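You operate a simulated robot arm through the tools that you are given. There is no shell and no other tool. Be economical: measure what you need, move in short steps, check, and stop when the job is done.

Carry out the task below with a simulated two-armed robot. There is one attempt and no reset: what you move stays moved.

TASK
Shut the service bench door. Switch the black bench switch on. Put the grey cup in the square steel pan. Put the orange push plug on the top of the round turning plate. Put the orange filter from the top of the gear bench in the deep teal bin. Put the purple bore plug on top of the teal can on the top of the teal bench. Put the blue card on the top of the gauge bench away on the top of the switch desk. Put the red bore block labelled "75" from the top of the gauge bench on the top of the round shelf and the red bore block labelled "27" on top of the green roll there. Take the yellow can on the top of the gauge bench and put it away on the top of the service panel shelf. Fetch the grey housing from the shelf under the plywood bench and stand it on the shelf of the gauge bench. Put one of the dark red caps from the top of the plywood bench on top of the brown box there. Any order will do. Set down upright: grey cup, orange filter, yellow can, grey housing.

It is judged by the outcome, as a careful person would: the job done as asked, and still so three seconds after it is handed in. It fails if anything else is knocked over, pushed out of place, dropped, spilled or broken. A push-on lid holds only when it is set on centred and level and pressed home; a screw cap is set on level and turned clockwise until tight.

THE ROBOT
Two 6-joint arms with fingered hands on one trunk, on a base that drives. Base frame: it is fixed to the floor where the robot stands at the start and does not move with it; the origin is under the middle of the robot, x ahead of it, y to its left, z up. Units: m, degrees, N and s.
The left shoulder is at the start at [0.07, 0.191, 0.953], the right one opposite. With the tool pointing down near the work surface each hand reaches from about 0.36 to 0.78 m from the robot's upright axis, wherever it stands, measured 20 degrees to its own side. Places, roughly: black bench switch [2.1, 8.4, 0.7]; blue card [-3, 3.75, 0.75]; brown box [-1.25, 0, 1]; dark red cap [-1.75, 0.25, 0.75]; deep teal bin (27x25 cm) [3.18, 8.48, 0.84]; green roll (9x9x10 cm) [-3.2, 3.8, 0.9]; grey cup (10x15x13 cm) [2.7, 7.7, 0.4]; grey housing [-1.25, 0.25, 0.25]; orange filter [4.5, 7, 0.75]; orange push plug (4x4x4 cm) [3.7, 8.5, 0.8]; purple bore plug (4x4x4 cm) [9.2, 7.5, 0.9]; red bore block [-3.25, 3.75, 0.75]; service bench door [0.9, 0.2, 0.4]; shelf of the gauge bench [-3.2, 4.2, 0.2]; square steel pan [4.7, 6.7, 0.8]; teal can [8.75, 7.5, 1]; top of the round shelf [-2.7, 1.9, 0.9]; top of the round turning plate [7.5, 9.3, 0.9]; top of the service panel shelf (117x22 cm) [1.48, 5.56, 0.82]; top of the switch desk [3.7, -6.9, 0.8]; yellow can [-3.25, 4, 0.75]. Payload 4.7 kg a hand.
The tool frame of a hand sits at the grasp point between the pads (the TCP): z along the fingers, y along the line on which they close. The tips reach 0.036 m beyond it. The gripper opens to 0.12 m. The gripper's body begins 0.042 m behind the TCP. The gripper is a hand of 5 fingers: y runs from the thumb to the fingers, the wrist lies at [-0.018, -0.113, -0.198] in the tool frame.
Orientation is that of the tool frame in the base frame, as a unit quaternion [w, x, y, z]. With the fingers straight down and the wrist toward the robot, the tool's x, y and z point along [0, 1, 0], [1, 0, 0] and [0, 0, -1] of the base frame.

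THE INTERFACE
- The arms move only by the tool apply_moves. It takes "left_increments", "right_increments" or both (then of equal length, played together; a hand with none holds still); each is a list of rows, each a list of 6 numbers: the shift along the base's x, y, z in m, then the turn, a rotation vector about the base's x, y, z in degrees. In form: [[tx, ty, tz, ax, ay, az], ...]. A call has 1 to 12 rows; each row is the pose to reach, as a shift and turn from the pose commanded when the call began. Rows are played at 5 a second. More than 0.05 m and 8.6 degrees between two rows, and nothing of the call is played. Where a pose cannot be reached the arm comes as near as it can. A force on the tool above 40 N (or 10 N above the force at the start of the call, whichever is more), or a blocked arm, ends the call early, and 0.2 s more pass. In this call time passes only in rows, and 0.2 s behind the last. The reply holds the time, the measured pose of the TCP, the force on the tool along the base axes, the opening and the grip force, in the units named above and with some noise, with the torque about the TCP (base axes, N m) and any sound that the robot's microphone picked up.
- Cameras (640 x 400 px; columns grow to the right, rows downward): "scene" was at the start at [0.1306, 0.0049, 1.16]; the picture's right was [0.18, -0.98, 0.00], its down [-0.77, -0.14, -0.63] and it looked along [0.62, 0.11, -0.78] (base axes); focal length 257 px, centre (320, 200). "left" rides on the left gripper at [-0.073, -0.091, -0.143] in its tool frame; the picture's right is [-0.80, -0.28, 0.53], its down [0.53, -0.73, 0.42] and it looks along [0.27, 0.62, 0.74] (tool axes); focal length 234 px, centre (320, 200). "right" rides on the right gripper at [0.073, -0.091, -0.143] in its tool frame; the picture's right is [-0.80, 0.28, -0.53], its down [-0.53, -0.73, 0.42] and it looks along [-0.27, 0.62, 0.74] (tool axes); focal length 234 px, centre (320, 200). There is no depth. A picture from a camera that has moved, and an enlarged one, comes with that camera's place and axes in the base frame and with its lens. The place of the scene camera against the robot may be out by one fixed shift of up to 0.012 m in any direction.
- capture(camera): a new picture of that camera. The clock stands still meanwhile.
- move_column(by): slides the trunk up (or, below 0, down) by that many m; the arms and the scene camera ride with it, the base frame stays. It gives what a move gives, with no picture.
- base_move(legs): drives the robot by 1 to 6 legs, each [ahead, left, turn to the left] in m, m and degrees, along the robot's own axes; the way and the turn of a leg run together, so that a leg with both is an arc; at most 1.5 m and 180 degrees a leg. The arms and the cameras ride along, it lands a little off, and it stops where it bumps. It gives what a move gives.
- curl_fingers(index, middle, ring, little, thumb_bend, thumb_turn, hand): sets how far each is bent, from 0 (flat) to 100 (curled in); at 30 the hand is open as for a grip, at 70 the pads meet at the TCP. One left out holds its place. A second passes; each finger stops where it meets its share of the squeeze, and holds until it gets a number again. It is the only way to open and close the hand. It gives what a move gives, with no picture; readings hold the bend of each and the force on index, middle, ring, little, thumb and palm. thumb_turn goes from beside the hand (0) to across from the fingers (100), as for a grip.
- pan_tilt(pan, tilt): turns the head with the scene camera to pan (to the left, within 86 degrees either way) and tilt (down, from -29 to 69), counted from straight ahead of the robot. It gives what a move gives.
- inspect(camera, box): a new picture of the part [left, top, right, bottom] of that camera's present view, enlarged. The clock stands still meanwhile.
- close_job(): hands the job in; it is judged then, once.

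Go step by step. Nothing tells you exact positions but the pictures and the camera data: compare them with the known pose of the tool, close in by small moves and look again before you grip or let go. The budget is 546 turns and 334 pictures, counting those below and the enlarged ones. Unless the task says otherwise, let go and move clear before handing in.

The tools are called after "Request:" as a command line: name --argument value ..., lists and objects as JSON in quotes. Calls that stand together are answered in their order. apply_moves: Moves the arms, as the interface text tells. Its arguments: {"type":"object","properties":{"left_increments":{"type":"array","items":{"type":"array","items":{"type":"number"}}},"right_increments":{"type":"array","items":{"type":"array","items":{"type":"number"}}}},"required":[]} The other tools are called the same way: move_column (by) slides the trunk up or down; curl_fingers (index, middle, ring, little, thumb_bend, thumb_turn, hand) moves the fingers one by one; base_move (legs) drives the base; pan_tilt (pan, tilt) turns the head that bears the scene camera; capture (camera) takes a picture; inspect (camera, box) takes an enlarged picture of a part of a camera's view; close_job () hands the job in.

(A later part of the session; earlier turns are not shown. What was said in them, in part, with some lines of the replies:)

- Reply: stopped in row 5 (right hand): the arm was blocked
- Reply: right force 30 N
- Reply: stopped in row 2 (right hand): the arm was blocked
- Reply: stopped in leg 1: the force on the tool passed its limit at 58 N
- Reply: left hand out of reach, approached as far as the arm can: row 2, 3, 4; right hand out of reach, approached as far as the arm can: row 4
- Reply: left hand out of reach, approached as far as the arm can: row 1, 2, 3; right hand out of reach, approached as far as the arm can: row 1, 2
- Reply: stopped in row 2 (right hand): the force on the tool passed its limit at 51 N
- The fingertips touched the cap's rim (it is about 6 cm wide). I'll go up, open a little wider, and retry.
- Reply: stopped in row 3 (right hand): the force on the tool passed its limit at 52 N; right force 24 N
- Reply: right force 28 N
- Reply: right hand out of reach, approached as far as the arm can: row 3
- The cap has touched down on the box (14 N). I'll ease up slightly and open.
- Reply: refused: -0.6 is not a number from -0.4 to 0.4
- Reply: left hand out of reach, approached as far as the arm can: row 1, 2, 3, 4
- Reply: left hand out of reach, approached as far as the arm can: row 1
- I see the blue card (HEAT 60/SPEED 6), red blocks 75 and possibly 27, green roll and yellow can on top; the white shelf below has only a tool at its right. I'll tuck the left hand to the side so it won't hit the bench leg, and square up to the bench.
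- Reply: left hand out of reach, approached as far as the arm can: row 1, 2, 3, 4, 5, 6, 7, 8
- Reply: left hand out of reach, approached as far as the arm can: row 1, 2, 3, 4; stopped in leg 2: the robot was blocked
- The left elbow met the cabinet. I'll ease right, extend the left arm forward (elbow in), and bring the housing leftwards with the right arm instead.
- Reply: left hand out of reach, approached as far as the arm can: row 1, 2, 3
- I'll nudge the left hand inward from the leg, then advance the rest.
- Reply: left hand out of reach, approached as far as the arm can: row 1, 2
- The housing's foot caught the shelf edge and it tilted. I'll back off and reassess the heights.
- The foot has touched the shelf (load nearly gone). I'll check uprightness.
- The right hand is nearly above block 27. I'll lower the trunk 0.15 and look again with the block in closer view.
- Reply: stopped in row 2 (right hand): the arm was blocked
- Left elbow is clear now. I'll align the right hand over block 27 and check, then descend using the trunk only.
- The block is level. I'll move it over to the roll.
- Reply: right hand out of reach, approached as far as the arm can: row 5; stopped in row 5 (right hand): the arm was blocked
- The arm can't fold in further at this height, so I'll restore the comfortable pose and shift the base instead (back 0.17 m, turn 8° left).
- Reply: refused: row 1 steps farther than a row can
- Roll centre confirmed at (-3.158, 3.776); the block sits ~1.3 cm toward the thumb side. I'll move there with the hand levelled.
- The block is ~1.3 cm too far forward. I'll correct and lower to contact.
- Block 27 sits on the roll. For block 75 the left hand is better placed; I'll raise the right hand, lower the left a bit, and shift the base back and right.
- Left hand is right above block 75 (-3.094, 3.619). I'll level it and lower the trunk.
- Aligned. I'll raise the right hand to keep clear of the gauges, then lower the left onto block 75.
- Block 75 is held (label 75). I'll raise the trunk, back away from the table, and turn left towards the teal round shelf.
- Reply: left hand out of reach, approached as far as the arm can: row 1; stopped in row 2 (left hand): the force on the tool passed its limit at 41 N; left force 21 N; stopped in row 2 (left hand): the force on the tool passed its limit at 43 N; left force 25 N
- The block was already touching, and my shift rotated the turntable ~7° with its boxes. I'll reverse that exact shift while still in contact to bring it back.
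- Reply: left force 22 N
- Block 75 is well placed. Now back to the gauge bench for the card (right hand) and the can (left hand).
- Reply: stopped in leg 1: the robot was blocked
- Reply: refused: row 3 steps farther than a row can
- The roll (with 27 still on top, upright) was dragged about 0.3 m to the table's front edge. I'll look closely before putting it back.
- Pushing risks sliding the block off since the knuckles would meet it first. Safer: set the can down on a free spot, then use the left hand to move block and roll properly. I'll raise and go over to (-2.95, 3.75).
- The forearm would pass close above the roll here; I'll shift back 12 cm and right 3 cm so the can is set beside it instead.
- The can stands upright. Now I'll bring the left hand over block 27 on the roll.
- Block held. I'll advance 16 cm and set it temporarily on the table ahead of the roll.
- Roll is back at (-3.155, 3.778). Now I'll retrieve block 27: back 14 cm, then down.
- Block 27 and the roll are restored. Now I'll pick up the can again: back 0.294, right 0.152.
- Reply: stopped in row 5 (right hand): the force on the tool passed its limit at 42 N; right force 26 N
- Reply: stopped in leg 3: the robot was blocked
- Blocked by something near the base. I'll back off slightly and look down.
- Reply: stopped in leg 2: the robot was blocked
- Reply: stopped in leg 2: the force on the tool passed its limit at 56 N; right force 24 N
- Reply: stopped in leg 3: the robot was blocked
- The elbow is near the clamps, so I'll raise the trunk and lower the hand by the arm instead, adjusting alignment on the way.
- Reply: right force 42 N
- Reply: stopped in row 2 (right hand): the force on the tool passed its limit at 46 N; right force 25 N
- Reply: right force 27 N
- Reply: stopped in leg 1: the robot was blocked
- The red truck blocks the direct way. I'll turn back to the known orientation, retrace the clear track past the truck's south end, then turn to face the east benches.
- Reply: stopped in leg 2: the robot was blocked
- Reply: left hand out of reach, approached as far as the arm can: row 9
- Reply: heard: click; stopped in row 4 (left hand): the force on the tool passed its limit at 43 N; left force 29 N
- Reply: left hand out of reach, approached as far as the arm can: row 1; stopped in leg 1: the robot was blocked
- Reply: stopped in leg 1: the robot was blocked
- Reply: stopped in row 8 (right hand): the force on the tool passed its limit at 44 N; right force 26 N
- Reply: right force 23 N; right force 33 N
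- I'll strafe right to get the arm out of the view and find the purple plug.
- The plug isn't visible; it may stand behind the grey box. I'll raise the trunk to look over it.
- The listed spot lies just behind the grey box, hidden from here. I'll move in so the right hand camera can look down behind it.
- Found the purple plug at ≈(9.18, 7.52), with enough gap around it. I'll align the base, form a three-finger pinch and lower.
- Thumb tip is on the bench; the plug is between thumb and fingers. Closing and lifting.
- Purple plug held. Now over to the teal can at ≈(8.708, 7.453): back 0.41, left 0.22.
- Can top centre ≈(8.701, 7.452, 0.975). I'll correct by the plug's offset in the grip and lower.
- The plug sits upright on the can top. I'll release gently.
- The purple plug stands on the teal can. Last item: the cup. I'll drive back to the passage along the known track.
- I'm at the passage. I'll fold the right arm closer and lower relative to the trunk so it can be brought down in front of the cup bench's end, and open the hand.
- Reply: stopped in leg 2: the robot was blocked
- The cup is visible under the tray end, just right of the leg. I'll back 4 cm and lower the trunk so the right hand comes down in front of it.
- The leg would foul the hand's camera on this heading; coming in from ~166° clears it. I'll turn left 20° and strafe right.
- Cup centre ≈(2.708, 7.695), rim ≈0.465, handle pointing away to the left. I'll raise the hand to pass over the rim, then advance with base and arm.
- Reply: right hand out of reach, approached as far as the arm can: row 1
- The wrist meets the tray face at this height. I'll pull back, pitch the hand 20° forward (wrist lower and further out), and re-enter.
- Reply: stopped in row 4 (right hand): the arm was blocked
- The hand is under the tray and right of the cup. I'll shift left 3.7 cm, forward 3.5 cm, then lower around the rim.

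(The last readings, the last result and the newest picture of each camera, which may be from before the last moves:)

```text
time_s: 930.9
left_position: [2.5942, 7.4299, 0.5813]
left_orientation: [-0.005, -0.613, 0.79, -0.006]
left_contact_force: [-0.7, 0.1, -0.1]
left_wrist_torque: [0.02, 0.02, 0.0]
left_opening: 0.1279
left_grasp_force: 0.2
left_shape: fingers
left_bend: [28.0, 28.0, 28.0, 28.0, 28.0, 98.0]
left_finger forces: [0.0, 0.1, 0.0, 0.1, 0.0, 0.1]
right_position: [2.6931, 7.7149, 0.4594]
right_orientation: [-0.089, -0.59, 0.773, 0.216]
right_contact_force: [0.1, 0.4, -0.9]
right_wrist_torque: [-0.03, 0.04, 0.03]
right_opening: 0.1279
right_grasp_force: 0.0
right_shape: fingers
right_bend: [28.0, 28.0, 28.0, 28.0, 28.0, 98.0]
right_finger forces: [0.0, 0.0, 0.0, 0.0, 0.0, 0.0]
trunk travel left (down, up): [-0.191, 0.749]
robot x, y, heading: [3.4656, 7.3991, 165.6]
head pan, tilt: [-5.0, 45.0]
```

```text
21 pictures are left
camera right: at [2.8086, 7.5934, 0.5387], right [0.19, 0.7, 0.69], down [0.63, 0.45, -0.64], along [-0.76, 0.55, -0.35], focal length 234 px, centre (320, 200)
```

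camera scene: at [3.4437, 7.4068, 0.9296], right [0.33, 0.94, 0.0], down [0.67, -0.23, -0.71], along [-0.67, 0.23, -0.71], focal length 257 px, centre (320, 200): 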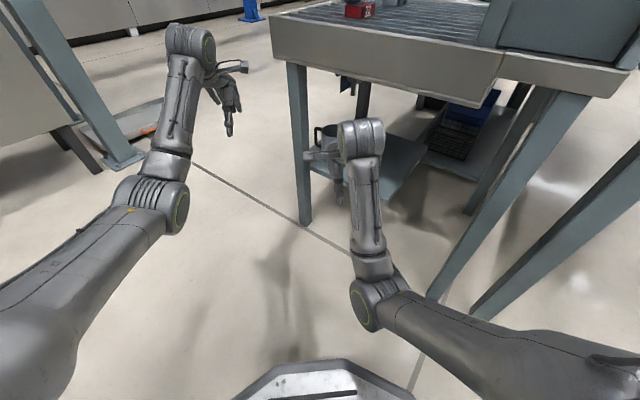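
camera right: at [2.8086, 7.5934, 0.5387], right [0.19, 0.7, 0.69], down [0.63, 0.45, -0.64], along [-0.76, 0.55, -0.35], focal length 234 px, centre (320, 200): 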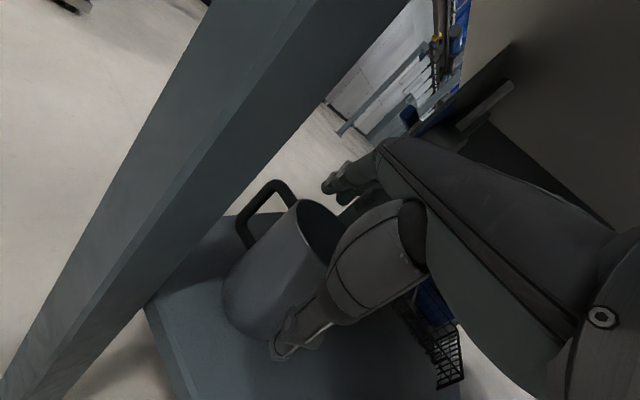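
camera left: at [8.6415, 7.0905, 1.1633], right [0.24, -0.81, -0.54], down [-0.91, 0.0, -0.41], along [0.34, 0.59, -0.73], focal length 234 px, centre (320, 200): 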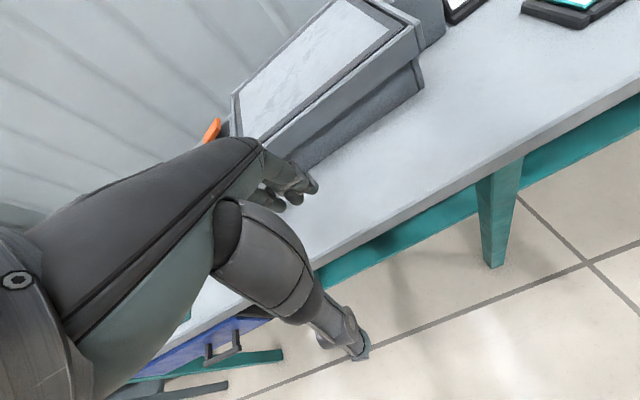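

Request:
apply_moves --right_increments '[[-0.004, -0.014, 0, 0, 0, 0], [-0.002, -0.014, -0.015, 0, 0, 0]]'

Request:
curl_fingers --hand "right" --index 60 --middle 60 --ring 60 --little 60 --thumb_bend 62

Request:
capture --camera "right"

```text
time_s: 931.5
left_position: [2.5944, 7.4302, 0.5801]
left_orientation: [-0.005, -0.613, 0.79, -0.006]
left_contact_force: [0.0, -0.5, -0.4]
left_wrist_torque: [-0.02, 0.0, 0.0]
left_opening: 0.1276
left_grasp_force: 0.1
left_shape: fingers
left_bend: [28.0, 28.0, 28.0, 28.0, 28.0, 98.0]
left_finger forces: [0.0, 0.0, 0.0, 0.0, 0.0, 0.1]
right_position: [2.6925, 7.7009, 0.4444]
right_orientation: [-0.089, -0.589, 0.774, 0.216]
right_contact_force: [-0.7, -0.3, 0.4]
right_wrist_torque: [-0.01, 0.02, -0.01]
right_opening: 0.1281
right_grasp_force: 0.0
right_shape: fingers
right_bend: [28.0, 28.0, 28.0, 28.0, 28.0, 98.0]
right_finger forces: [0.0, 0.0, 0.1, 0.0, 0.0, 0.0]
trunk travel left (down, up): [-0.191, 0.749]
robot x, y, heading: [3.4688, 7.4026, 165.9]
head pan, tilt: [-5.0, 45.0]
```

```text
time_s: 932.5
left_position: [2.5952, 7.428, 0.5838]
left_orientation: [-0.006, -0.613, 0.79, -0.005]
left_contact_force: [0.0, 1.0, 1.1]
left_wrist_torque: [-0.02, 0.02, 0.02]
left_opening: 0.1276
left_grasp_force: 0.1
left_shape: fingers
left_bend: [28.0, 28.0, 28.0, 28.0, 28.0, 98.0]
left_finger forces: [0.0, 0.0, 0.0, 0.1, 0.0, 0.1]
right_position: [2.6933, 7.6973, 0.4532]
right_orientation: [-0.094, -0.589, 0.771, 0.222]
right_contact_force: [-2.2, -8.0, 33.2]
right_wrist_torque: [0.76, 1.86, 0.35]
right_opening: 0.0418
right_grasp_force: 17.5
right_shape: fingers
right_bend: [53.0, 42.0, 60.0, 60.0, 62.0, 98.0]
right_finger forces: [15.0, 20.7, 0.1, 0.0, 0.0, 0.0]
trunk travel left (down, up): [-0.191, 0.749]
robot x, y, heading: [3.4648, 7.4026, 166.0]
head pan, tilt: [-5.0, 45.0]
```

```text
20 pictures are left
camera right: at [2.8093, 7.577, 0.5318], right [0.2, 0.7, 0.68], down [0.61, 0.45, -0.65], along [-0.76, 0.55, -0.34], focal length 234 px, centre (320, 200)
```

right: 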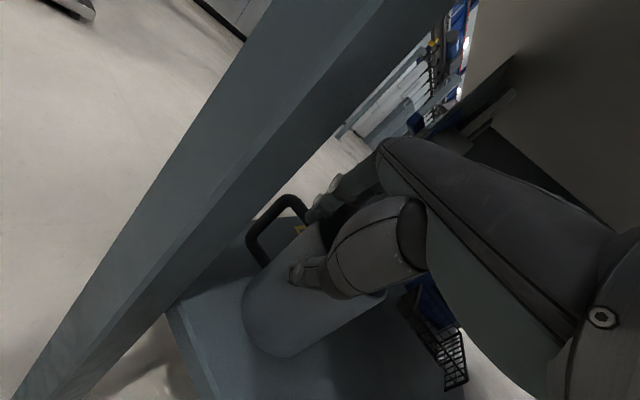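

The fingers pressed on the far rim and the thumb found nothing, so the cup is deeper than I thought. I'll open, rise, and look.

Request:
curl_fingers --hand "right" --index 28 --middle 28 --ring 28 --little 28 --thumb_bend 28

Request:
apply_moves --right_increments '[[0, 0, 0.03, 0, 0, 0], [0, 0, 0.055, 0, 0, 0]]'

Request:
capture --camera "right"

Request:
inspect --camera "scene" --box '[250, 40, 450, 220]'

```text
time_s: 933.5
left_position: [2.5942, 7.4303, 0.5805]
left_orientation: [-0.006, -0.612, 0.791, -0.005]
left_contact_force: [0.3, -0.3, -0.5]
left_wrist_torque: [0.02, 0.02, -0.02]
left_opening: 0.1275
left_grasp_force: 0.1
left_shape: fingers
left_bend: [28.0, 28.0, 28.0, 28.0, 28.0, 98.0]
left_finger forces: [0.0, 0.0, 0.1, 0.0, 0.0, 0.1]
right_position: [2.6928, 7.7011, 0.4447]
right_orientation: [-0.089, -0.59, 0.773, 0.216]
right_contact_force: [-0.6, -0.4, -0.6]
right_wrist_torque: [-0.01, 0.02, -0.01]
right_opening: 0.1276
right_grasp_force: 0.1
right_shape: fingers
right_bend: [28.0, 28.0, 28.0, 28.0, 28.0, 98.0]
right_finger forces: [0.1, 0.0, 0.0, 0.1, 0.0, 0.0]
trunk travel left (down, up): [-0.191, 0.749]
robot x, y, heading: [3.4672, 7.3978, 165.5]
head pan, tilt: [-5.0, 45.0]
```

```text
time_s: 934.1
left_position: [2.5944, 7.4289, 0.5795]
left_orientation: [-0.006, -0.613, 0.79, -0.005]
left_contact_force: [-0.2, 0.5, -1.1]
left_wrist_torque: [0.01, -0.01, -0.01]
left_opening: 0.1276
left_grasp_force: 0.0
left_shape: fingers
left_bend: [28.0, 28.0, 28.0, 28.0, 28.0, 98.0]
left_finger forces: [0.0, 0.0, 0.0, 0.1, 0.0, 0.0]
right_position: [2.6921, 7.702, 0.5004]
right_orientation: [-0.089, -0.589, 0.773, 0.216]
right_contact_force: [0.2, -0.2, -0.2]
right_wrist_torque: [0.0, -0.02, -0.04]
right_opening: 0.1276
right_grasp_force: 0.0
right_shape: fingers
right_bend: [28.0, 28.0, 28.0, 28.0, 28.0, 98.0]
right_finger forces: [0.1, 0.0, 0.0, 0.0, 0.1, 0.0]
trunk travel left (down, up): [-0.191, 0.749]
robot x, y, heading: [3.4641, 7.3985, 166.0]
head pan, tilt: [-5.0, 45.0]
```

```text
19 pictures are left
camera right: at [2.8078, 7.5803, 0.5792], right [0.19, 0.7, 0.68], down [0.63, 0.45, -0.64], along [-0.75, 0.55, -0.35], focal length 234 px, centre (320, 200)
```

right: 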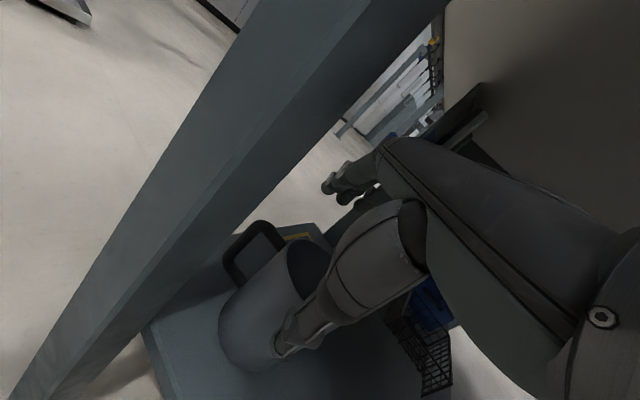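

```text
2.22 times, centred on (350, 130) of scene
camera zoom: at [3.3467, 7.4313, 0.9295], right [0.33, 0.94, 0.0], down [0.67, -0.23, -0.71], along [-0.67, 0.23, -0.71], focal length 570 px, centre (253, 356)
```

zoom: 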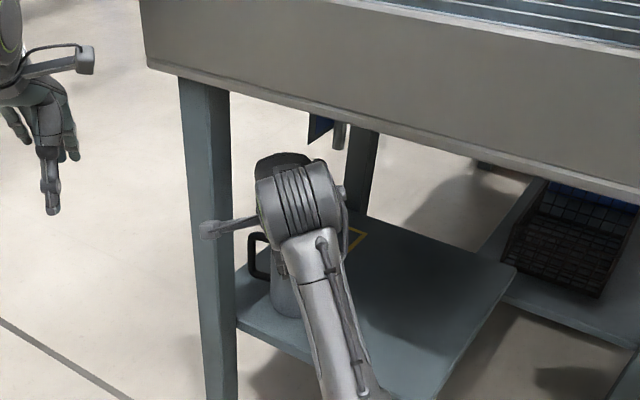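

Re-evaluating: the rim is at ≈0.42 and the cup centre ≈(2.631, 7.752), i.e. 7 cm deeper and 3 cm right. I'll move there above the rim, then lower.

Request:
apply_moves --right_increments '[[0.0, 0.025, 0, 0, 0, 0], [-0.03, 0.04, -0.01, 0, 0, 0], [-0.061, 0.05, -0.02, 0, 0, 0]]'

Request:
capture --camera "right"

```text
time_s: 934.9
left_position: [2.5928, 7.4312, 0.5792]
left_orientation: [-0.005, -0.613, 0.79, -0.006]
left_contact_force: [-0.1, 0.4, 0.2]
left_wrist_torque: [0.01, 0.0, 0.02]
left_opening: 0.1275
left_grasp_force: 0.0
left_shape: fingers
left_bend: [28.0, 28.0, 28.0, 28.0, 28.0, 98.0]
left_finger forces: [0.1, 0.0, 0.0, 0.1, 0.0, 0.0]
right_position: [2.6324, 7.7521, 0.4796]
right_orientation: [-0.089, -0.59, 0.772, 0.216]
right_contact_force: [0.3, 0.7, 0.9]
right_wrist_torque: [-0.02, 0.0, -0.02]
right_opening: 0.1284
right_grasp_force: 0.5
right_shape: fingers
right_bend: [28.0, 28.0, 28.0, 28.0, 27.0, 98.0]
right_finger forces: [0.1, 0.1, 0.1, 0.1, 0.6, 0.1]
trunk travel left (down, up): [-0.191, 0.749]
robot x, y, heading: [3.4662, 7.3977, 166.1]
head pan, tilt: [-5.0, 45.0]
```

```text
17 pictures are left
camera right: at [2.7464, 7.6296, 0.5601], right [0.19, 0.7, 0.68], down [0.63, 0.45, -0.64], along [-0.75, 0.55, -0.35], focal length 234 px, centre (320, 200)
```

right: 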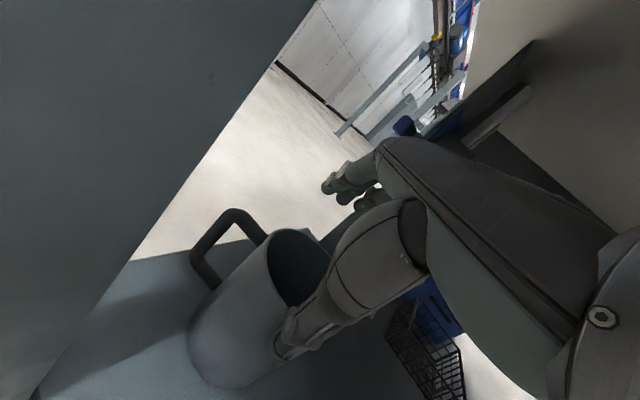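

Nearly centred: opening is just wider than the cup. I'll nudge right 8 mm and lower carefully.

Request:
apply_moves --right_increments '[[0.006, 0.007, 0, 0, 0, 0], [0.006, 0.007, -0.02, 0, 0, 0], [0.006, 0.007, -0.04, 0, 0, 0], [0.006, 0.007, -0.06, 0, 0, 0], [0.006, 0.007, -0.072, 0, 0, 0]]'

Request:
capture --camera "right"

```text
time_s: 936.1
left_position: [2.5949, 7.4307, 0.5801]
left_orientation: [-0.007, -0.613, 0.79, -0.005]
left_contact_force: [-0.6, 0.2, 0.9]
left_wrist_torque: [-0.03, 0.01, 0.03]
left_opening: 0.1278
left_grasp_force: 0.1
left_shape: fingers
left_bend: [28.0, 28.0, 28.0, 28.0, 28.0, 98.0]
left_finger forces: [0.0, 0.0, 0.0, 0.0, 0.0, 0.0]
right_position: [2.6361, 7.7559, 0.4125]
right_orientation: [-0.092, -0.589, 0.772, 0.219]
right_contact_force: [0.0, 0.7, 13.6]
right_wrist_torque: [-0.03, 0.65, 0.01]
right_opening: 0.135
right_grasp_force: 5.3
right_shape: fingers
right_bend: [25.0, 28.0, 28.0, 28.0, 28.0, 98.0]
right_finger forces: [11.0, 0.0, 0.0, 0.0, 0.1, 0.1]
trunk travel left (down, up): [-0.191, 0.749]
robot x, y, heading: [3.4657, 7.4015, 165.9]
head pan, tilt: [-5.0, 45.0]
```

```text
16 pictures are left
camera right: at [2.7525, 7.6348, 0.4921], right [0.2, 0.7, 0.68], down [0.62, 0.45, -0.64], along [-0.76, 0.55, -0.35], focal length 234 px, centre (320, 200)
```

right: 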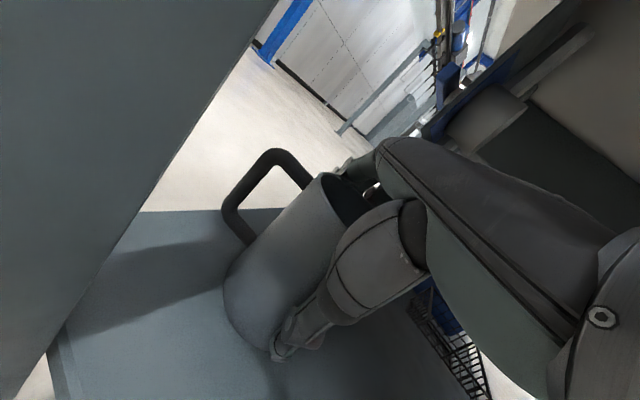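

The thumb is outside the near wall; only the index touches the rim. I'll straighten the index outwards, lower 1 cm more, and close.

Request:
curl_fingers --hand "right" --index 10

Request:
apply_moves --right_increments '[[-0.003, 0.001, -0.006, 0, 0, 0], [-0.005, 0.001, -0.012, 0, 0, 0]]'

Request:
curl_fingers --hand "right" --index 58 --middle 62 --ring 62 --little 62 --thumb_bend 64

Request:
capture --camera "right"

```text
time_s: 937.1
left_position: [2.5933, 7.4304, 0.58]
left_orientation: [-0.006, -0.613, 0.79, -0.005]
left_contact_force: [0.0, -1.0, -0.2]
left_wrist_torque: [-0.01, 0.0, -0.02]
left_opening: 0.1275
left_grasp_force: 0.0
left_shape: fingers
left_bend: [28.0, 28.0, 28.0, 28.0, 28.0, 98.0]
left_finger forces: [0.1, 0.0, 0.0, 0.0, 0.0, 0.0]
right_position: [2.6365, 7.7566, 0.4089]
right_orientation: [-0.089, -0.589, 0.773, 0.217]
right_contact_force: [-0.4, 0.1, 1.2]
right_wrist_torque: [-0.03, 0.0, 0.02]
right_opening: 0.1586
right_grasp_force: 0.1
right_shape: fingers
right_bend: [10.0, 28.0, 28.0, 28.0, 28.0, 98.0]
right_finger forces: [0.0, 0.0, 0.0, 0.0, 0.0, 0.1]
trunk travel left (down, up): [-0.191, 0.749]
robot x, y, heading: [3.4655, 7.4038, 165.9]
head pan, tilt: [-5.0, 45.0]
```

```text
time_s: 937.7
left_position: [2.5936, 7.43, 0.5805]
left_orientation: [-0.006, -0.613, 0.79, -0.006]
left_contact_force: [0.4, -0.2, 0.2]
left_wrist_torque: [-0.03, -0.02, -0.03]
left_opening: 0.1276
left_grasp_force: 0.0
left_shape: fingers
left_bend: [28.0, 28.0, 28.0, 28.0, 28.0, 98.0]
left_finger forces: [0.1, 0.1, 0.0, 0.1, 0.1, 0.0]
right_position: [2.6312, 7.757, 0.3963]
right_orientation: [-0.089, -0.59, 0.773, 0.216]
right_contact_force: [1.1, -0.5, -0.2]
right_wrist_torque: [-0.02, -0.06, 0.01]
right_opening: 0.1593
right_grasp_force: 0.8
right_shape: fingers
right_bend: [10.0, 28.0, 28.0, 28.0, 27.0, 98.0]
right_finger forces: [0.2, 0.1, 0.0, 0.0, 0.8, 0.1]
trunk travel left (down, up): [-0.191, 0.749]
robot x, y, heading: [3.4673, 7.398, 165.7]
head pan, tilt: [-5.0, 45.0]
```

```text
time_s: 938.7
left_position: [2.5956, 7.4297, 0.5829]
left_orientation: [-0.006, -0.613, 0.79, -0.005]
left_contact_force: [-0.4, 0.3, 1.4]
left_wrist_torque: [0.02, 0.0, 0.02]
left_opening: 0.1276
left_grasp_force: 0.1
left_shape: fingers
left_bend: [28.0, 28.0, 28.0, 28.0, 28.0, 98.0]
left_finger forces: [0.0, 0.1, 0.1, 0.0, 0.0, 0.0]
right_position: [2.631, 7.7582, 0.4039]
right_orientation: [-0.093, -0.589, 0.772, 0.221]
right_contact_force: [-7.7, 4.1, 27.5]
right_wrist_torque: [0.42, 0.36, 0.06]
right_opening: 0.1296
right_grasp_force: 42.5
right_shape: fingers
right_bend: [25.0, 52.0, 54.0, 62.0, 32.0, 96.0]
right_finger forces: [17.6, 22.0, 14.2, 0.3, 30.3, 0.1]
trunk travel left (down, up): [-0.191, 0.749]
robot x, y, heading: [3.4693, 7.4002, 165.6]
head pan, tilt: [-5.0, 45.0]
```

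```text
15 pictures are left
camera right: at [2.7475, 7.6362, 0.4818], right [0.2, 0.7, 0.69], down [0.62, 0.45, -0.64], along [-0.76, 0.55, -0.34], focal length 234 px, centre (320, 200)
```

right: 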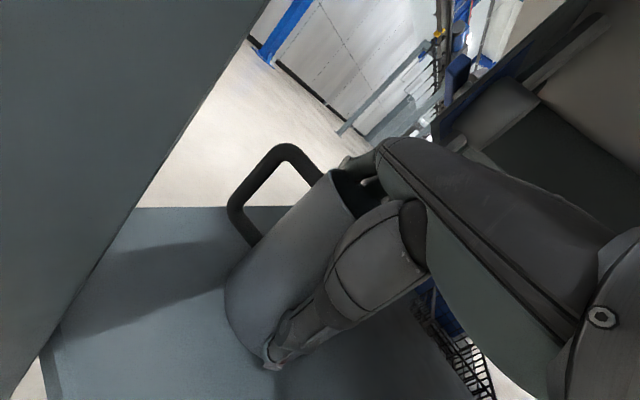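

There's a firm grip (thumb 30 N vs fingers). I'll test-lift 1.5 cm.

Request:
move_column --by 0.02

Request:
capture --camera "right"

```text
time_s: 939.4
left_position: [2.5942, 7.4298, 0.5999]
left_orientation: [-0.005, -0.613, 0.79, -0.006]
left_contact_force: [0.6, -1.0, -0.6]
left_wrist_torque: [0.02, -0.03, -0.01]
left_opening: 0.1275
left_grasp_force: 0.2
left_shape: fingers
left_bend: [28.0, 28.0, 28.0, 28.0, 28.0, 98.0]
left_finger forces: [0.0, 0.0, 0.0, 0.0, 0.0, 0.0]
right_position: [2.6321, 7.7592, 0.4132]
right_orientation: [-0.087, -0.59, 0.774, 0.214]
right_contact_force: [0.0, -0.5, -1.7]
right_wrist_torque: [0.05, -0.01, 0.02]
right_opening: 0.124
right_grasp_force: 33.6
right_shape: fingers
right_bend: [26.0, 54.0, 57.0, 62.0, 34.0, 95.0]
right_finger forces: [11.6, 12.3, 11.3, 0.0, 32.8, 0.0]
trunk travel left (down, up): [-0.211, 0.729]
robot x, y, heading: [3.469, 7.4031, 165.8]
head pan, tilt: [-5.0, 45.0]
```

```text
14 pictures are left
camera right: at [2.7476, 7.6367, 0.4932], right [0.19, 0.7, 0.68], down [0.63, 0.45, -0.63], along [-0.75, 0.55, -0.36], focal length 234 px, centre (320, 200)
```

right: 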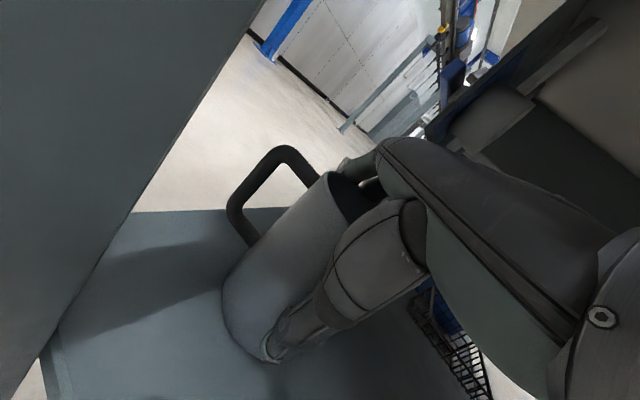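

It seems to be coming up (2 N load). I'll lift 3 cm more and back out.

Request:
move_column --by 0.03

Request:
base_move --legs '[[-0.15, 0, 0]]'

Request:
inspect --camera "scene" --box '[230, 60, 470, 260]'

```text
time_s: 940.1
left_position: [2.5923, 7.431, 0.6289]
left_orientation: [-0.005, -0.613, 0.79, -0.006]
left_contact_force: [-0.3, 0.3, -0.3]
left_wrist_torque: [0.0, 0.02, 0.01]
left_opening: 0.1274
left_grasp_force: 0.0
left_shape: fingers
left_bend: [28.0, 28.0, 28.0, 28.0, 28.0, 98.0]
left_finger forces: [0.0, 0.0, 0.1, 0.0, 0.0, 0.1]
right_position: [2.6316, 7.7577, 0.4454]
right_orientation: [-0.089, -0.589, 0.774, 0.216]
right_contact_force: [0.0, -0.1, -2.7]
right_wrist_torque: [0.04, 0.01, -0.02]
right_opening: 0.1239
right_grasp_force: 33.4
right_shape: fingers
right_bend: [26.0, 54.0, 57.0, 62.0, 34.0, 95.0]
right_finger forces: [11.4, 12.2, 11.3, 0.0, 32.8, 0.1]
trunk travel left (down, up): [-0.241, 0.699]
robot x, y, heading: [3.4668, 7.4011, 166.0]
head pan, tilt: [-5.0, 45.0]
```

```text
time_s: 941.5
left_position: [2.7411, 7.3965, 0.6311]
left_orientation: [-0.005, -0.612, 0.791, -0.006]
left_contact_force: [0.2, 0.9, -0.7]
left_wrist_torque: [0.0, 0.02, 0.02]
left_opening: 0.1274
left_grasp_force: 0.1
left_shape: fingers
left_bend: [28.0, 28.0, 28.0, 28.0, 28.0, 98.0]
left_finger forces: [0.1, 0.0, 0.0, 0.1, 0.0, 0.1]
right_position: [2.7789, 7.7229, 0.4465]
right_orientation: [-0.089, -0.588, 0.774, 0.216]
right_contact_force: [0.2, 0.2, -2.5]
right_wrist_torque: [0.05, 0.0, 0.01]
right_opening: 0.124
right_grasp_force: 33.9
right_shape: fingers
right_bend: [26.0, 54.0, 57.0, 62.0, 34.0, 95.0]
right_finger forces: [11.5, 12.2, 11.3, 0.0, 32.8, 0.0]
trunk travel left (down, up): [-0.241, 0.699]
robot x, y, heading: [3.6109, 7.3642, 165.6]
head pan, tilt: [-5.0, 45.0]
```

```text
2.00 times, centred on (350, 160) of scene
camera zoom: at [3.4931, 7.3946, 0.9796], right [0.33, 0.94, 0.0], down [0.67, -0.23, -0.71], along [-0.67, 0.23, -0.71], focal length 513 px, centre (260, 280)
```

zoom: 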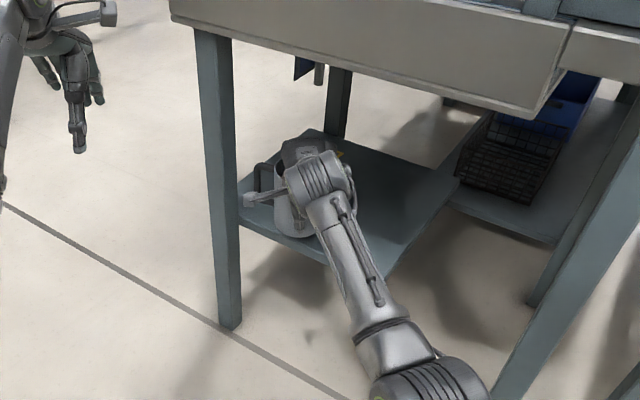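

The cup is held. I'll back out fully, raise the trunk, and lift the left hand a bit more before turning.

Request:
base_move --legs '[[-0.2, 0, 0]]'

Request:
move_column --by 0.4

Request:
move_column --by 0.28

Request:
apply_moves --left_increments '[[0, 0, 0.04, 0, 0, 0], [0, 0, 0.08, 0, 0, 0], [0, 0, 0.11, 0, 0, 0]]'

Request:
base_move --legs '[[0, 0, 46]]'

Request:
capture --camera "scene"

```text
time_s: 943.1
left_position: [2.9153, 7.3588, 0.6289]
left_orientation: [-0.005, -0.609, 0.793, -0.006]
left_contact_force: [-0.1, 0.4, -0.3]
left_wrist_torque: [-0.01, 0.01, 0.01]
left_opening: 0.1275
left_grasp_force: 0.1
left_shape: fingers
left_bend: [28.0, 28.0, 28.0, 28.0, 28.0, 98.0]
left_finger forces: [0.0, 0.0, 0.0, 0.1, 0.0, 0.0]
right_position: [2.959, 7.6857, 0.444]
right_orientation: [-0.087, -0.586, 0.776, 0.215]
right_contact_force: [-0.9, 0.8, -2.2]
right_wrist_torque: [0.05, 0.0, 0.01]
right_opening: 0.1236
right_grasp_force: 34.1
right_shape: fingers
right_bend: [26.0, 55.0, 58.0, 62.0, 34.0, 95.0]
right_finger forces: [11.6, 12.5, 11.4, 0.1, 33.2, 0.0]
trunk travel left (down, up): [-0.241, 0.699]
robot x, y, heading: [3.7885, 7.3218, 165.1]
head pan, tilt: [-5.0, 45.0]
stopped in leg 1: the robot was blocked; the commanded pose is now the measured one
```

```text
time_s: 947.0
left_position: [2.9155, 7.3585, 1.0301]
left_orientation: [-0.005, -0.608, 0.794, -0.005]
left_contact_force: [0.2, 0.3, 0.0]
left_wrist_torque: [0.01, -0.03, -0.01]
left_opening: 0.1272
left_grasp_force: 0.1
left_shape: fingers
left_bend: [28.0, 28.0, 28.0, 28.0, 28.0, 98.0]
left_finger forces: [0.0, 0.0, 0.0, 0.0, 0.1, 0.0]
right_position: [2.9571, 7.6868, 0.8453]
right_orientation: [-0.089, -0.586, 0.776, 0.215]
right_contact_force: [-0.2, -0.5, -1.8]
right_wrist_torque: [0.02, 0.02, 0.01]
right_opening: 0.1239
right_grasp_force: 34.3
right_shape: fingers
right_bend: [26.0, 55.0, 58.0, 62.0, 34.0, 95.0]
right_finger forces: [11.6, 12.6, 11.4, 0.2, 33.0, 0.1]
trunk travel left (down, up): [-0.641, 0.299]
robot x, y, heading: [3.786, 7.3171, 165.0]
head pan, tilt: [-5.0, 45.0]
```

```text
time_s: 949.8
left_position: [2.9145, 7.358, 1.309]
left_orientation: [-0.006, -0.609, 0.793, -0.006]
left_contact_force: [0.3, -0.8, -1.3]
left_wrist_torque: [0.0, 0.0, -0.01]
left_opening: 0.1277
left_grasp_force: 0.2
left_shape: fingers
left_bend: [28.0, 28.0, 28.0, 28.0, 28.0, 98.0]
left_finger forces: [0.0, 0.1, 0.0, 0.0, 0.1, 0.1]
right_position: [2.9585, 7.6861, 1.1256]
right_orientation: [-0.088, -0.586, 0.776, 0.216]
right_contact_force: [-0.6, 0.4, -1.1]
right_wrist_torque: [0.0, 0.01, 0.01]
right_opening: 0.1236
right_grasp_force: 34.5
right_shape: fingers
right_bend: [26.0, 55.0, 58.0, 62.0, 34.0, 95.0]
right_finger forces: [11.6, 12.6, 11.5, 0.0, 32.8, 0.0]
trunk travel left (down, up): [-0.921, 0.019]
robot x, y, heading: [3.7874, 7.3235, 165.2]
head pan, tilt: [-5.0, 45.0]
```

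```text
time_s: 950.6
left_position: [2.9169, 7.3582, 1.4213]
left_orientation: [-0.006, -0.609, 0.793, -0.005]
left_contact_force: [-0.3, -0.3, -0.2]
left_wrist_torque: [-0.01, 0.0, -0.02]
left_opening: 0.1277
left_grasp_force: 0.1
left_shape: fingers
left_bend: [28.0, 28.0, 28.0, 28.0, 28.0, 98.0]
left_finger forces: [0.0, 0.1, 0.0, 0.0, 0.1, 0.0]
right_position: [2.9582, 7.6863, 1.1262]
right_orientation: [-0.088, -0.586, 0.776, 0.216]
right_contact_force: [1.1, 0.3, -1.9]
right_wrist_torque: [0.07, 0.02, -0.01]
right_opening: 0.1241
right_grasp_force: 33.6
right_shape: fingers
right_bend: [26.0, 55.0, 58.0, 62.0, 34.0, 95.0]
right_finger forces: [11.5, 12.6, 11.4, 0.1, 32.9, 0.0]
trunk travel left (down, up): [-0.921, 0.019]
robot x, y, heading: [3.7887, 7.3195, 165.1]
head pan, tilt: [-5.0, 45.0]
```

```text
time_s: 953.2
left_position: [3.1488, 6.7261, 1.421]
left_orientation: [0.003, 0.867, -0.498, 0.007]
left_contact_force: [0.7, 0.8, 0.3]
left_wrist_torque: [-0.03, 0.01, 0.02]
left_opening: 0.1275
left_grasp_force: 0.1
left_shape: fingers
left_bend: [28.0, 28.0, 28.0, 28.0, 28.0, 98.0]
left_finger forces: [0.1, 0.1, 0.1, 0.0, 0.0, 0.0]
right_position: [2.9453, 6.9855, 1.1257]
right_orientation: [0.165, 0.84, -0.49, -0.164]
right_contact_force: [0.7, 0.1, -2.1]
right_wrist_torque: [-0.01, 0.02, 0.02]
right_opening: 0.1237
right_grasp_force: 33.1
right_shape: fingers
right_bend: [26.0, 55.0, 58.0, 62.0, 34.0, 95.0]
right_finger forces: [11.2, 12.2, 11.0, 0.1, 31.6, 0.0]
trunk travel left (down, up): [-0.921, 0.019]
robot x, y, heading: [3.7867, 7.3206, -149.3]
head pan, tilt: [-5.0, 45.0]
```

```text
12 pictures are left
camera scene: at [3.6769, 7.2506, 1.6595], right [-0.43, 0.9, 0.0], down [0.64, 0.31, -0.71], along [-0.64, -0.31, -0.71], focal length 257 px, centre (320, 200)
```

scene: 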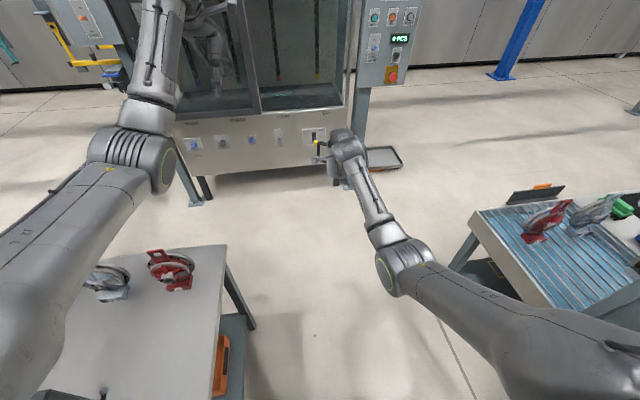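

Request:
base_move --legs '[[0, -0.3, 0], [-1.3, 0, 0], [0, 0, 5.3], [0, 0.7, 0], [0, 0.65, 0]]'

Request:
capture --camera "scene"

```text
time_s: 968.6
left_position: [4.9894, 6.5225, 1.4205]
left_orientation: [0.003, 0.892, -0.452, 0.008]
left_contact_force: [0.1, 1.0, 1.0]
left_wrist_torque: [0.01, -0.05, 0.01]
left_opening: 0.1276
left_grasp_force: 0.1
left_shape: fingers
left_bend: [28.0, 28.0, 28.0, 28.0, 28.0, 98.0]
left_finger forces: [0.0, 0.1, 0.1, 0.0, 0.0, 0.0]
right_position: [4.7594, 6.7604, 1.1253]
right_orientation: [0.174, 0.864, -0.446, -0.157]
right_contact_force: [-0.1, 0.7, -2.4]
right_wrist_torque: [0.02, 0.01, 0.02]
right_opening: 0.1235
right_grasp_force: 32.6
right_shape: fingers
right_bend: [26.0, 55.0, 58.0, 62.0, 34.0, 95.0]
right_finger forces: [11.3, 12.0, 11.1, 0.0, 31.0, 0.0]
trunk travel left (down, up): [-0.921, 0.019]
robot x, y, heading: [5.5678, 7.1775, -143.9]
head pan, tilt: [-5.0, 45.0]
```

```text
11 pictures are left
camera scene: at [5.4603, 7.0983, 1.6595], right [-0.52, 0.85, 0.0], down [0.6, 0.37, -0.71], along [-0.6, -0.37, -0.71], focal length 257 px, centre (320, 200)
```

scene: 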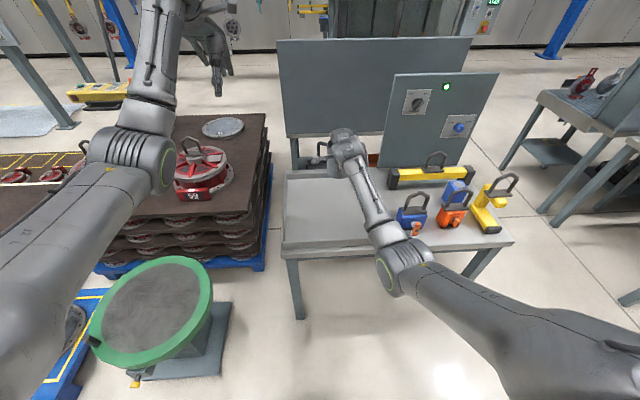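

The cup is above the pan, nearly centred. I'll shift 2 cm and lower with the trunk.

Request:
apply_moves --right_increments '[[-0.02, -0.004, 0, 0, 0, 0]]'

Request:
move_column --by -0.17

Request:
capture --camera "right"

Request:
inspect --camera "scene" --box '[260, 90, 440, 230]'

```text
time_s: 969.0
left_position: [4.9891, 6.5222, 1.4198]
left_orientation: [0.003, 0.892, -0.451, 0.008]
left_contact_force: [-0.9, 0.2, 0.5]
left_wrist_torque: [0.03, 0.01, 0.01]
left_opening: 0.1277
left_grasp_force: 0.1
left_shape: fingers
left_bend: [28.0, 28.0, 28.0, 28.0, 28.0, 98.0]
left_finger forces: [0.0, 0.1, 0.0, 0.0, 0.0, 0.0]
right_position: [4.7396, 6.7542, 1.1252]
right_orientation: [0.171, 0.864, -0.446, -0.156]
right_contact_force: [-0.3, -0.5, -2.7]
right_wrist_torque: [-0.01, 0.02, 0.01]
right_opening: 0.1235
right_grasp_force: 32.6
right_shape: fingers
right_bend: [26.0, 55.0, 58.0, 62.0, 34.0, 95.0]
right_finger forces: [11.3, 12.0, 11.1, 0.1, 30.9, 0.0]
trunk travel left (down, up): [-0.921, 0.019]
robot x, y, heading: [5.5632, 7.1781, -143.6]
head pan, tilt: [-5.0, 45.0]
```

```text
time_s: 970.9
left_position: [4.9902, 6.5232, 1.2506]
left_orientation: [0.003, 0.892, -0.452, 0.007]
left_contact_force: [-0.1, -0.2, 0.1]
left_wrist_torque: [0.01, -0.03, 0.02]
left_opening: 0.1274
left_grasp_force: 0.0
left_shape: fingers
left_bend: [28.0, 28.0, 28.0, 28.0, 28.0, 98.0]
left_finger forces: [0.0, 0.0, 0.0, 0.0, 0.0, 0.1]
right_position: [4.7413, 6.7537, 0.9569]
right_orientation: [0.172, 0.864, -0.447, -0.156]
right_contact_force: [-0.6, -0.1, -2.0]
right_wrist_torque: [-0.01, 0.03, -0.01]
right_opening: 0.1237
right_grasp_force: 33.0
right_shape: fingers
right_bend: [26.0, 55.0, 58.0, 62.0, 34.0, 95.0]
right_finger forces: [11.3, 12.0, 11.3, 0.0, 31.0, 0.1]
trunk travel left (down, up): [-0.751, 0.189]
robot x, y, heading: [5.5647, 7.1776, -143.2]
head pan, tilt: [-5.0, 45.0]
```

```text
10 pictures are left
camera right: at [4.9075, 6.7662, 1.0362], right [-0.42, 0.6, 0.68], down [0.05, 0.77, -0.64], along [-0.91, -0.23, -0.35], focal length 234 px, centre (320, 200)
```

right: 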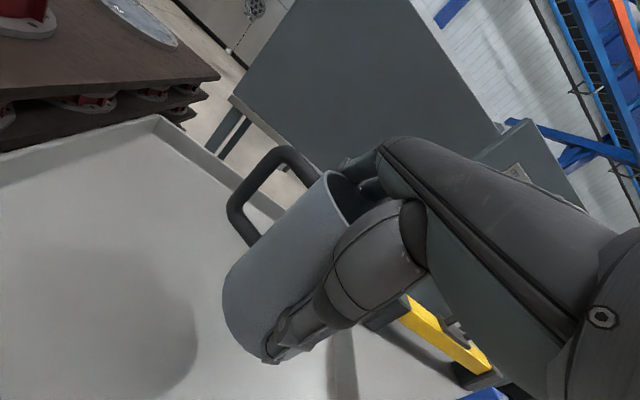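

```text
2.86 times, centred on (350, 160) of scene
camera zoom: at [5.4613, 7.0975, 1.4896], right [-0.52, 0.85, 0.0], down [0.6, 0.37, -0.71], along [-0.6, -0.37, -0.71], focal length 733 px, centre (234, 314)
```

zoom: 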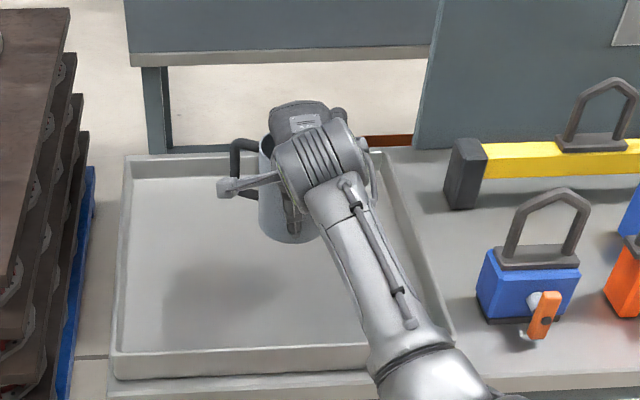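

The cup will land near the pan's middle. I'll lower to contact.

Request:
move_column --by -0.035

Request:
apply_moves --right_increments '[[0, 0, -0.007, 0, 0, 0], [0, 0, -0.014, 0, 0, 0], [0, 0, -0.021, 0, 0, 0], [0, 0, -0.028, 0, 0, 0], [0, 0, -0.035, 0, 0, 0]]'

Request:
inspect --camera "scene" --box '[260, 90, 440, 230]'

```text
time_s: 971.7
left_position: [4.9916, 6.523, 1.2166]
left_orientation: [0.003, 0.892, -0.452, 0.007]
left_contact_force: [0.5, -0.7, -0.4]
left_wrist_torque: [0.02, -0.01, 0.03]
left_opening: 0.1278
left_grasp_force: 0.1
left_shape: fingers
left_bend: [28.0, 28.0, 28.0, 28.0, 28.0, 98.0]
left_finger forces: [0.0, 0.0, 0.0, 0.0, 0.0, 0.1]
right_position: [4.7405, 6.7544, 0.9206]
right_orientation: [0.173, 0.864, -0.446, -0.156]
right_contact_force: [0.3, -0.4, -1.0]
right_wrist_torque: [-0.03, 0.02, -0.01]
right_opening: 0.1237
right_grasp_force: 32.2
right_shape: fingers
right_bend: [26.0, 55.0, 58.0, 62.0, 34.0, 95.0]
right_finger forces: [11.3, 12.0, 11.2, 0.1, 30.9, 0.0]
trunk travel left (down, up): [-0.716, 0.224]
robot x, y, heading: [5.5644, 7.1822, -143.7]
head pan, tilt: [-5.0, 45.0]
```

```text
time_s: 972.9
left_position: [4.9905, 6.522, 1.2153]
left_orientation: [0.003, 0.892, -0.453, 0.007]
left_contact_force: [-1.4, 0.5, 0.0]
left_wrist_torque: [-0.01, 0.02, 0.0]
left_opening: 0.128
left_grasp_force: 0.1
left_shape: fingers
left_bend: [28.0, 28.0, 28.0, 28.0, 28.0, 98.0]
left_finger forces: [0.0, 0.0, 0.0, 0.0, 0.1, 0.0]
right_position: [4.7396, 6.7544, 0.8856]
right_orientation: [0.173, 0.864, -0.446, -0.156]
right_contact_force: [0.8, -0.2, -1.6]
right_wrist_torque: [0.01, 0.03, 0.01]
right_opening: 0.1237
right_grasp_force: 32.7
right_shape: fingers
right_bend: [26.0, 55.0, 58.0, 62.0, 34.0, 95.0]
right_finger forces: [11.3, 12.0, 11.3, 0.0, 30.8, 0.1]
trunk travel left (down, up): [-0.716, 0.224]
robot x, y, heading: [5.5681, 7.1758, -143.7]
head pan, tilt: [-5.0, 45.0]
```

```text
2.86 times, centred on (350, 160) of scene
camera zoom: at [5.4611, 7.0973, 1.4545], right [-0.52, 0.85, 0.0], down [0.6, 0.37, -0.71], along [-0.6, -0.37, -0.71], focal length 733 px, centre (234, 314)
```

zoom: 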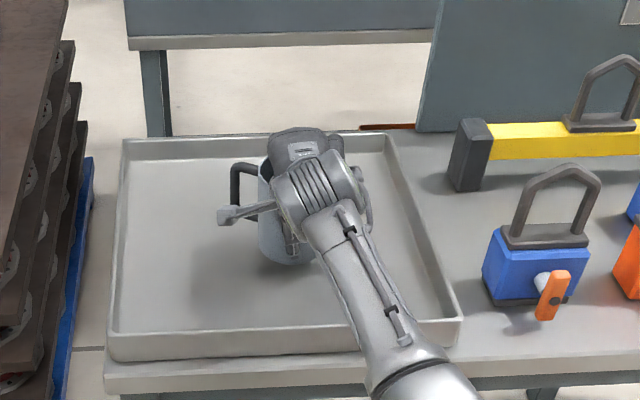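

Not yet touching. Continuing down in small steps.

Request:
apply_moves --right_increments '[[0, 0, -0.006, 0, 0, 0], [0, 0, -0.012, 0, 0, 0], [0, 0, -0.018, 0, 0, 0], [0, 0, -0.024, 0, 0, 0], [0, 0, -0.03, 0, 0, 0], [0, 0, -0.036, 0, 0, 0]]'

```text
time_s: 974.3
left_position: [4.9924, 6.5237, 1.2177]
left_orientation: [0.004, 0.891, -0.453, 0.007]
left_contact_force: [0.2, 0.2, 0.3]
left_wrist_torque: [0.0, 0.01, -0.02]
left_opening: 0.1278
left_grasp_force: 0.0
left_shape: fingers
left_bend: [28.0, 28.0, 28.0, 28.0, 28.0, 98.0]
left_finger forces: [0.0, 0.0, 0.1, 0.0, 0.0, 0.1]
right_position: [4.741, 6.754, 0.854]
right_orientation: [0.176, 0.863, -0.446, -0.159]
right_contact_force: [-1.7, 0.3, 8.2]
right_wrist_torque: [0.21, -0.36, 0.03]
right_opening: 0.1238
right_grasp_force: 34.3
right_shape: fingers
right_bend: [26.0, 55.0, 58.0, 62.0, 34.0, 95.0]
right_finger forces: [12.4, 13.2, 11.7, 0.2, 30.9, 0.0]
trunk travel left (down, up): [-0.716, 0.224]
robot x, y, heading: [5.5689, 7.1802, -143.3]
head pan, tilt: [-5.0, 45.0]
```

Contact on the pan's bottom. One look at the cup's tilt before releasing.

Request:
capture --camera "right"

```text
7 pictures are left
camera right: at [4.9087, 6.7665, 0.9333], right [-0.42, 0.6, 0.68], down [0.05, 0.77, -0.64], along [-0.91, -0.24, -0.35], focal length 234 px, centre (320, 200)
```

right: 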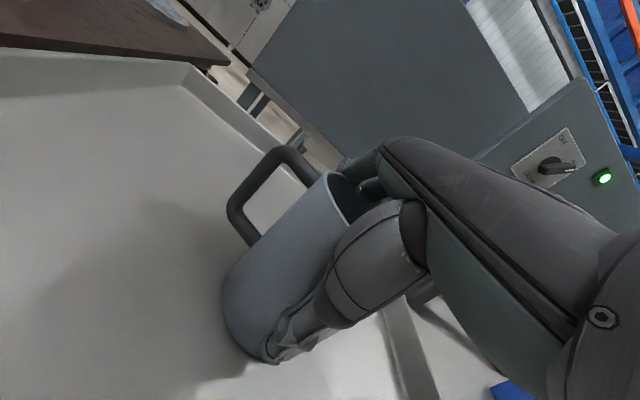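

It sits as it did on the shelf (thumb outside, two fingers inside the near wall). I'll release in a balanced way and lift straight up.

Request:
curl_fingers --hand "right" --index 14 --middle 46 --ring 48 --little 50 --thumb_bend 24

Request:
move_column --by 0.03

Request:
inspect --camera "scene" --box '[260, 80, 440, 220]'

```text
time_s: 975.3
left_position: [4.9909, 6.5228, 1.2151]
left_orientation: [0.003, 0.892, -0.452, 0.008]
left_contact_force: [0.8, -0.7, 0.1]
left_wrist_torque: [0.02, 0.01, -0.03]
left_opening: 0.1278
left_grasp_force: 0.1
left_shape: fingers
left_bend: [28.0, 28.0, 28.0, 28.0, 28.0, 98.0]
left_finger forces: [0.1, 0.0, 0.0, 0.1, 0.1, 0.0]
right_position: [4.74, 6.7552, 0.85]
right_orientation: [0.173, 0.864, -0.446, -0.156]
right_contact_force: [0.9, 0.3, 0.8]
right_wrist_torque: [-0.04, 0.0, -0.04]
right_opening: 0.1563
right_grasp_force: 2.4
right_shape: fingers
right_bend: [14.0, 46.0, 48.0, 50.0, 24.0, 97.0]
right_finger forces: [0.1, 0.8, 1.4, 0.0, 1.7, 0.1]
trunk travel left (down, up): [-0.716, 0.224]
robot x, y, heading: [5.5632, 7.1772, -143.5]
head pan, tilt: [-5.0, 45.0]
```

```text
time_s: 976.0
left_position: [4.99, 6.5223, 1.2456]
left_orientation: [0.002, 0.892, -0.452, 0.007]
left_contact_force: [0.4, -0.6, -1.1]
left_wrist_torque: [0.03, -0.01, 0.0]
left_opening: 0.1278
left_grasp_force: 0.1
left_shape: fingers
left_bend: [28.0, 28.0, 28.0, 28.0, 28.0, 98.0]
left_finger forces: [0.0, 0.0, 0.0, 0.0, 0.0, 0.1]
right_position: [4.74, 6.7555, 0.88]
right_orientation: [0.173, 0.864, -0.446, -0.157]
right_contact_force: [0.7, 0.9, 0.0]
right_wrist_torque: [0.06, -0.07, 0.01]
right_opening: 0.1562
right_grasp_force: 0.3
right_shape: fingers
right_bend: [14.0, 46.0, 48.0, 50.0, 24.0, 97.0]
right_finger forces: [0.0, 0.1, 0.1, 0.0, 0.9, 0.0]
trunk travel left (down, up): [-0.746, 0.194]
robot x, y, heading: [5.5631, 7.1802, -143.4]
head pan, tilt: [-5.0, 45.0]
```

```text
2.86 times, centred on (350, 150) of scene
camera zoom: at [5.4609, 7.097, 1.4844], right [-0.52, 0.85, 0.0], down [0.6, 0.37, -0.71], along [-0.6, -0.37, -0.71], focal length 733 px, centre (234, 343)
```

zoom: 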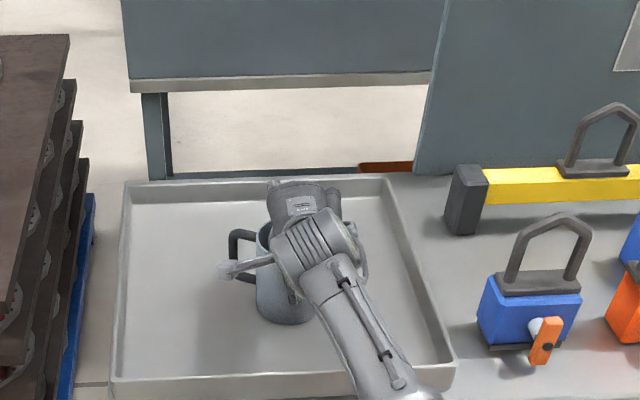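

The cup stands in the pan. I'll ease back 4 mm and lift clear.

Request:
apply_moves --right_increments '[[0.003, 0.002, 0, 0, 0, 0], [0.003, 0.002, 0.03, 0, 0, 0], [0.003, 0.002, 0.07, 0, 0, 0], [0.003, 0.002, 0.11, 0, 0, 0]]'

Request:
move_column --by 0.12

Request:
base_move --legs '[[-0.3, 0, 0]]'

Request:
inspect --camera "scene" --box '[220, 60, 460, 240]'

```text
time_s: 977.0
left_position: [4.9901, 6.522, 1.2469]
left_orientation: [0.003, 0.891, -0.453, 0.007]
left_contact_force: [0.4, -0.1, -0.3]
left_wrist_torque: [0.03, 0.03, -0.01]
left_opening: 0.1276
left_grasp_force: 0.0
left_shape: fingers
left_bend: [28.0, 28.0, 28.0, 28.0, 28.0, 98.0]
left_finger forces: [0.0, 0.0, 0.0, 0.1, 0.1, 0.0]
right_position: [4.7446, 6.756, 0.9913]
right_orientation: [0.172, 0.864, -0.447, -0.157]
right_contact_force: [-0.1, 0.1, -0.2]
right_wrist_torque: [0.0, 0.02, 0.05]
right_opening: 0.156
right_grasp_force: 0.0
right_shape: fingers
right_bend: [14.0, 46.0, 48.0, 50.0, 24.0, 97.0]
right_finger forces: [0.1, 0.0, 0.1, 0.0, 0.0, 0.1]
trunk travel left (down, up): [-0.746, 0.194]
robot x, y, heading: [5.5686, 7.1802, -143.7]
head pan, tilt: [-5.0, 45.0]
```

```text
time_s: 978.5
left_position: [4.9905, 6.5217, 1.365]
left_orientation: [0.003, 0.892, -0.452, 0.008]
left_contact_force: [-0.2, 0.2, 0.3]
left_wrist_torque: [-0.04, 0.0, -0.03]
left_opening: 0.1278
left_grasp_force: 0.0
left_shape: fingers
left_bend: [28.0, 28.0, 28.0, 28.0, 28.0, 98.0]
left_finger forces: [0.1, 0.0, 0.0, 0.0, 0.0, 0.0]
right_position: [4.7429, 6.755, 1.1109]
right_orientation: [0.173, 0.864, -0.446, -0.156]
right_contact_force: [0.4, 0.8, -0.4]
right_wrist_torque: [0.01, 0.01, 0.02]
right_opening: 0.1563
right_grasp_force: 0.0
right_shape: fingers
right_bend: [14.0, 46.0, 48.0, 50.0, 24.0, 97.0]
right_finger forces: [0.0, 0.0, 0.0, 0.0, 0.0, 0.1]
trunk travel left (down, up): [-0.866, 0.074]
robot x, y, heading: [5.5646, 7.1783, -143.4]
head pan, tilt: [-5.0, 45.0]
```

```text
time_s: 980.6
left_position: [5.2302, 6.7008, 1.3641]
left_orientation: [0.002, 0.892, -0.452, 0.008]
left_contact_force: [-0.6, -0.3, -0.3]
left_wrist_torque: [-0.01, 0.0, -0.01]
left_opening: 0.1277
left_grasp_force: 0.1
left_shape: fingers
left_bend: [28.0, 28.0, 28.0, 28.0, 28.0, 98.0]
left_finger forces: [0.0, 0.0, 0.1, 0.1, 0.1, 0.1]
right_position: [4.985, 6.9351, 1.1092]
right_orientation: [0.172, 0.864, -0.447, -0.156]
right_contact_force: [0.0, -0.3, -0.3]
right_wrist_torque: [0.01, 0.03, 0.02]
right_opening: 0.1561
right_grasp_force: 0.0
right_shape: fingers
right_bend: [14.0, 46.0, 48.0, 50.0, 24.0, 97.0]
right_finger forces: [0.1, 0.0, 0.0, 0.0, 0.0, 0.0]
trunk travel left (down, up): [-0.866, 0.074]
robot x, y, heading: [5.8111, 7.3563, -143.6]
head pan, tilt: [-5.0, 45.0]
```

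```text
2.22 times, centred on (340, 150) of scene
camera zoom: at [5.7023, 7.2755, 1.6042], right [-0.52, 0.85, 0.0], down [0.6, 0.37, -0.71], along [-0.6, -0.37, -0.71], focal length 570 px, centre (276, 311)
```

zoom: 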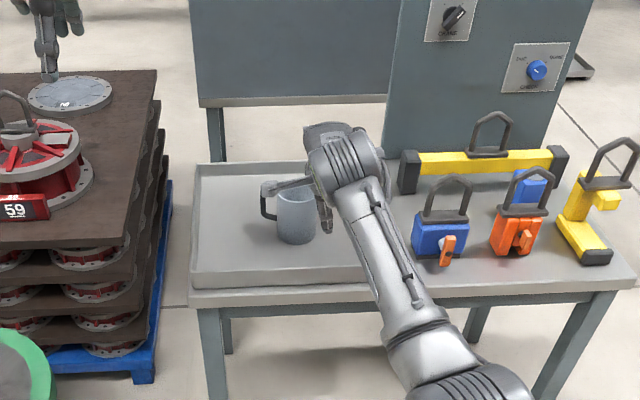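

The cup stands upright in the pan and both hands are empty and clear; every item has been carried out, so I'm handing in.

Request:
close_job

```text
The job is handed in.
```

The job is handed in with every item on the list carried out. Both hands are empty and clear. I didn't look again at the earlier placements after leaving them.

Some things did not go cleanly:
- **Green roll:** I dragged it about 0.3 m along the gauge bench with block 27 on it. I put it back at about its original spot and set block 27 on top again.
- **Round shelf:** it turned about 7° while I was setting down block 75. I turned it back to its original angle.
- **Orange push plug:** it is on the turning plate but lying on its side.
- **Bumps:** the robot lightly bumped furniture, the hanging hoist arm, the red truck and a pallet while driving. I saw nothing displaced but did not check every spot.
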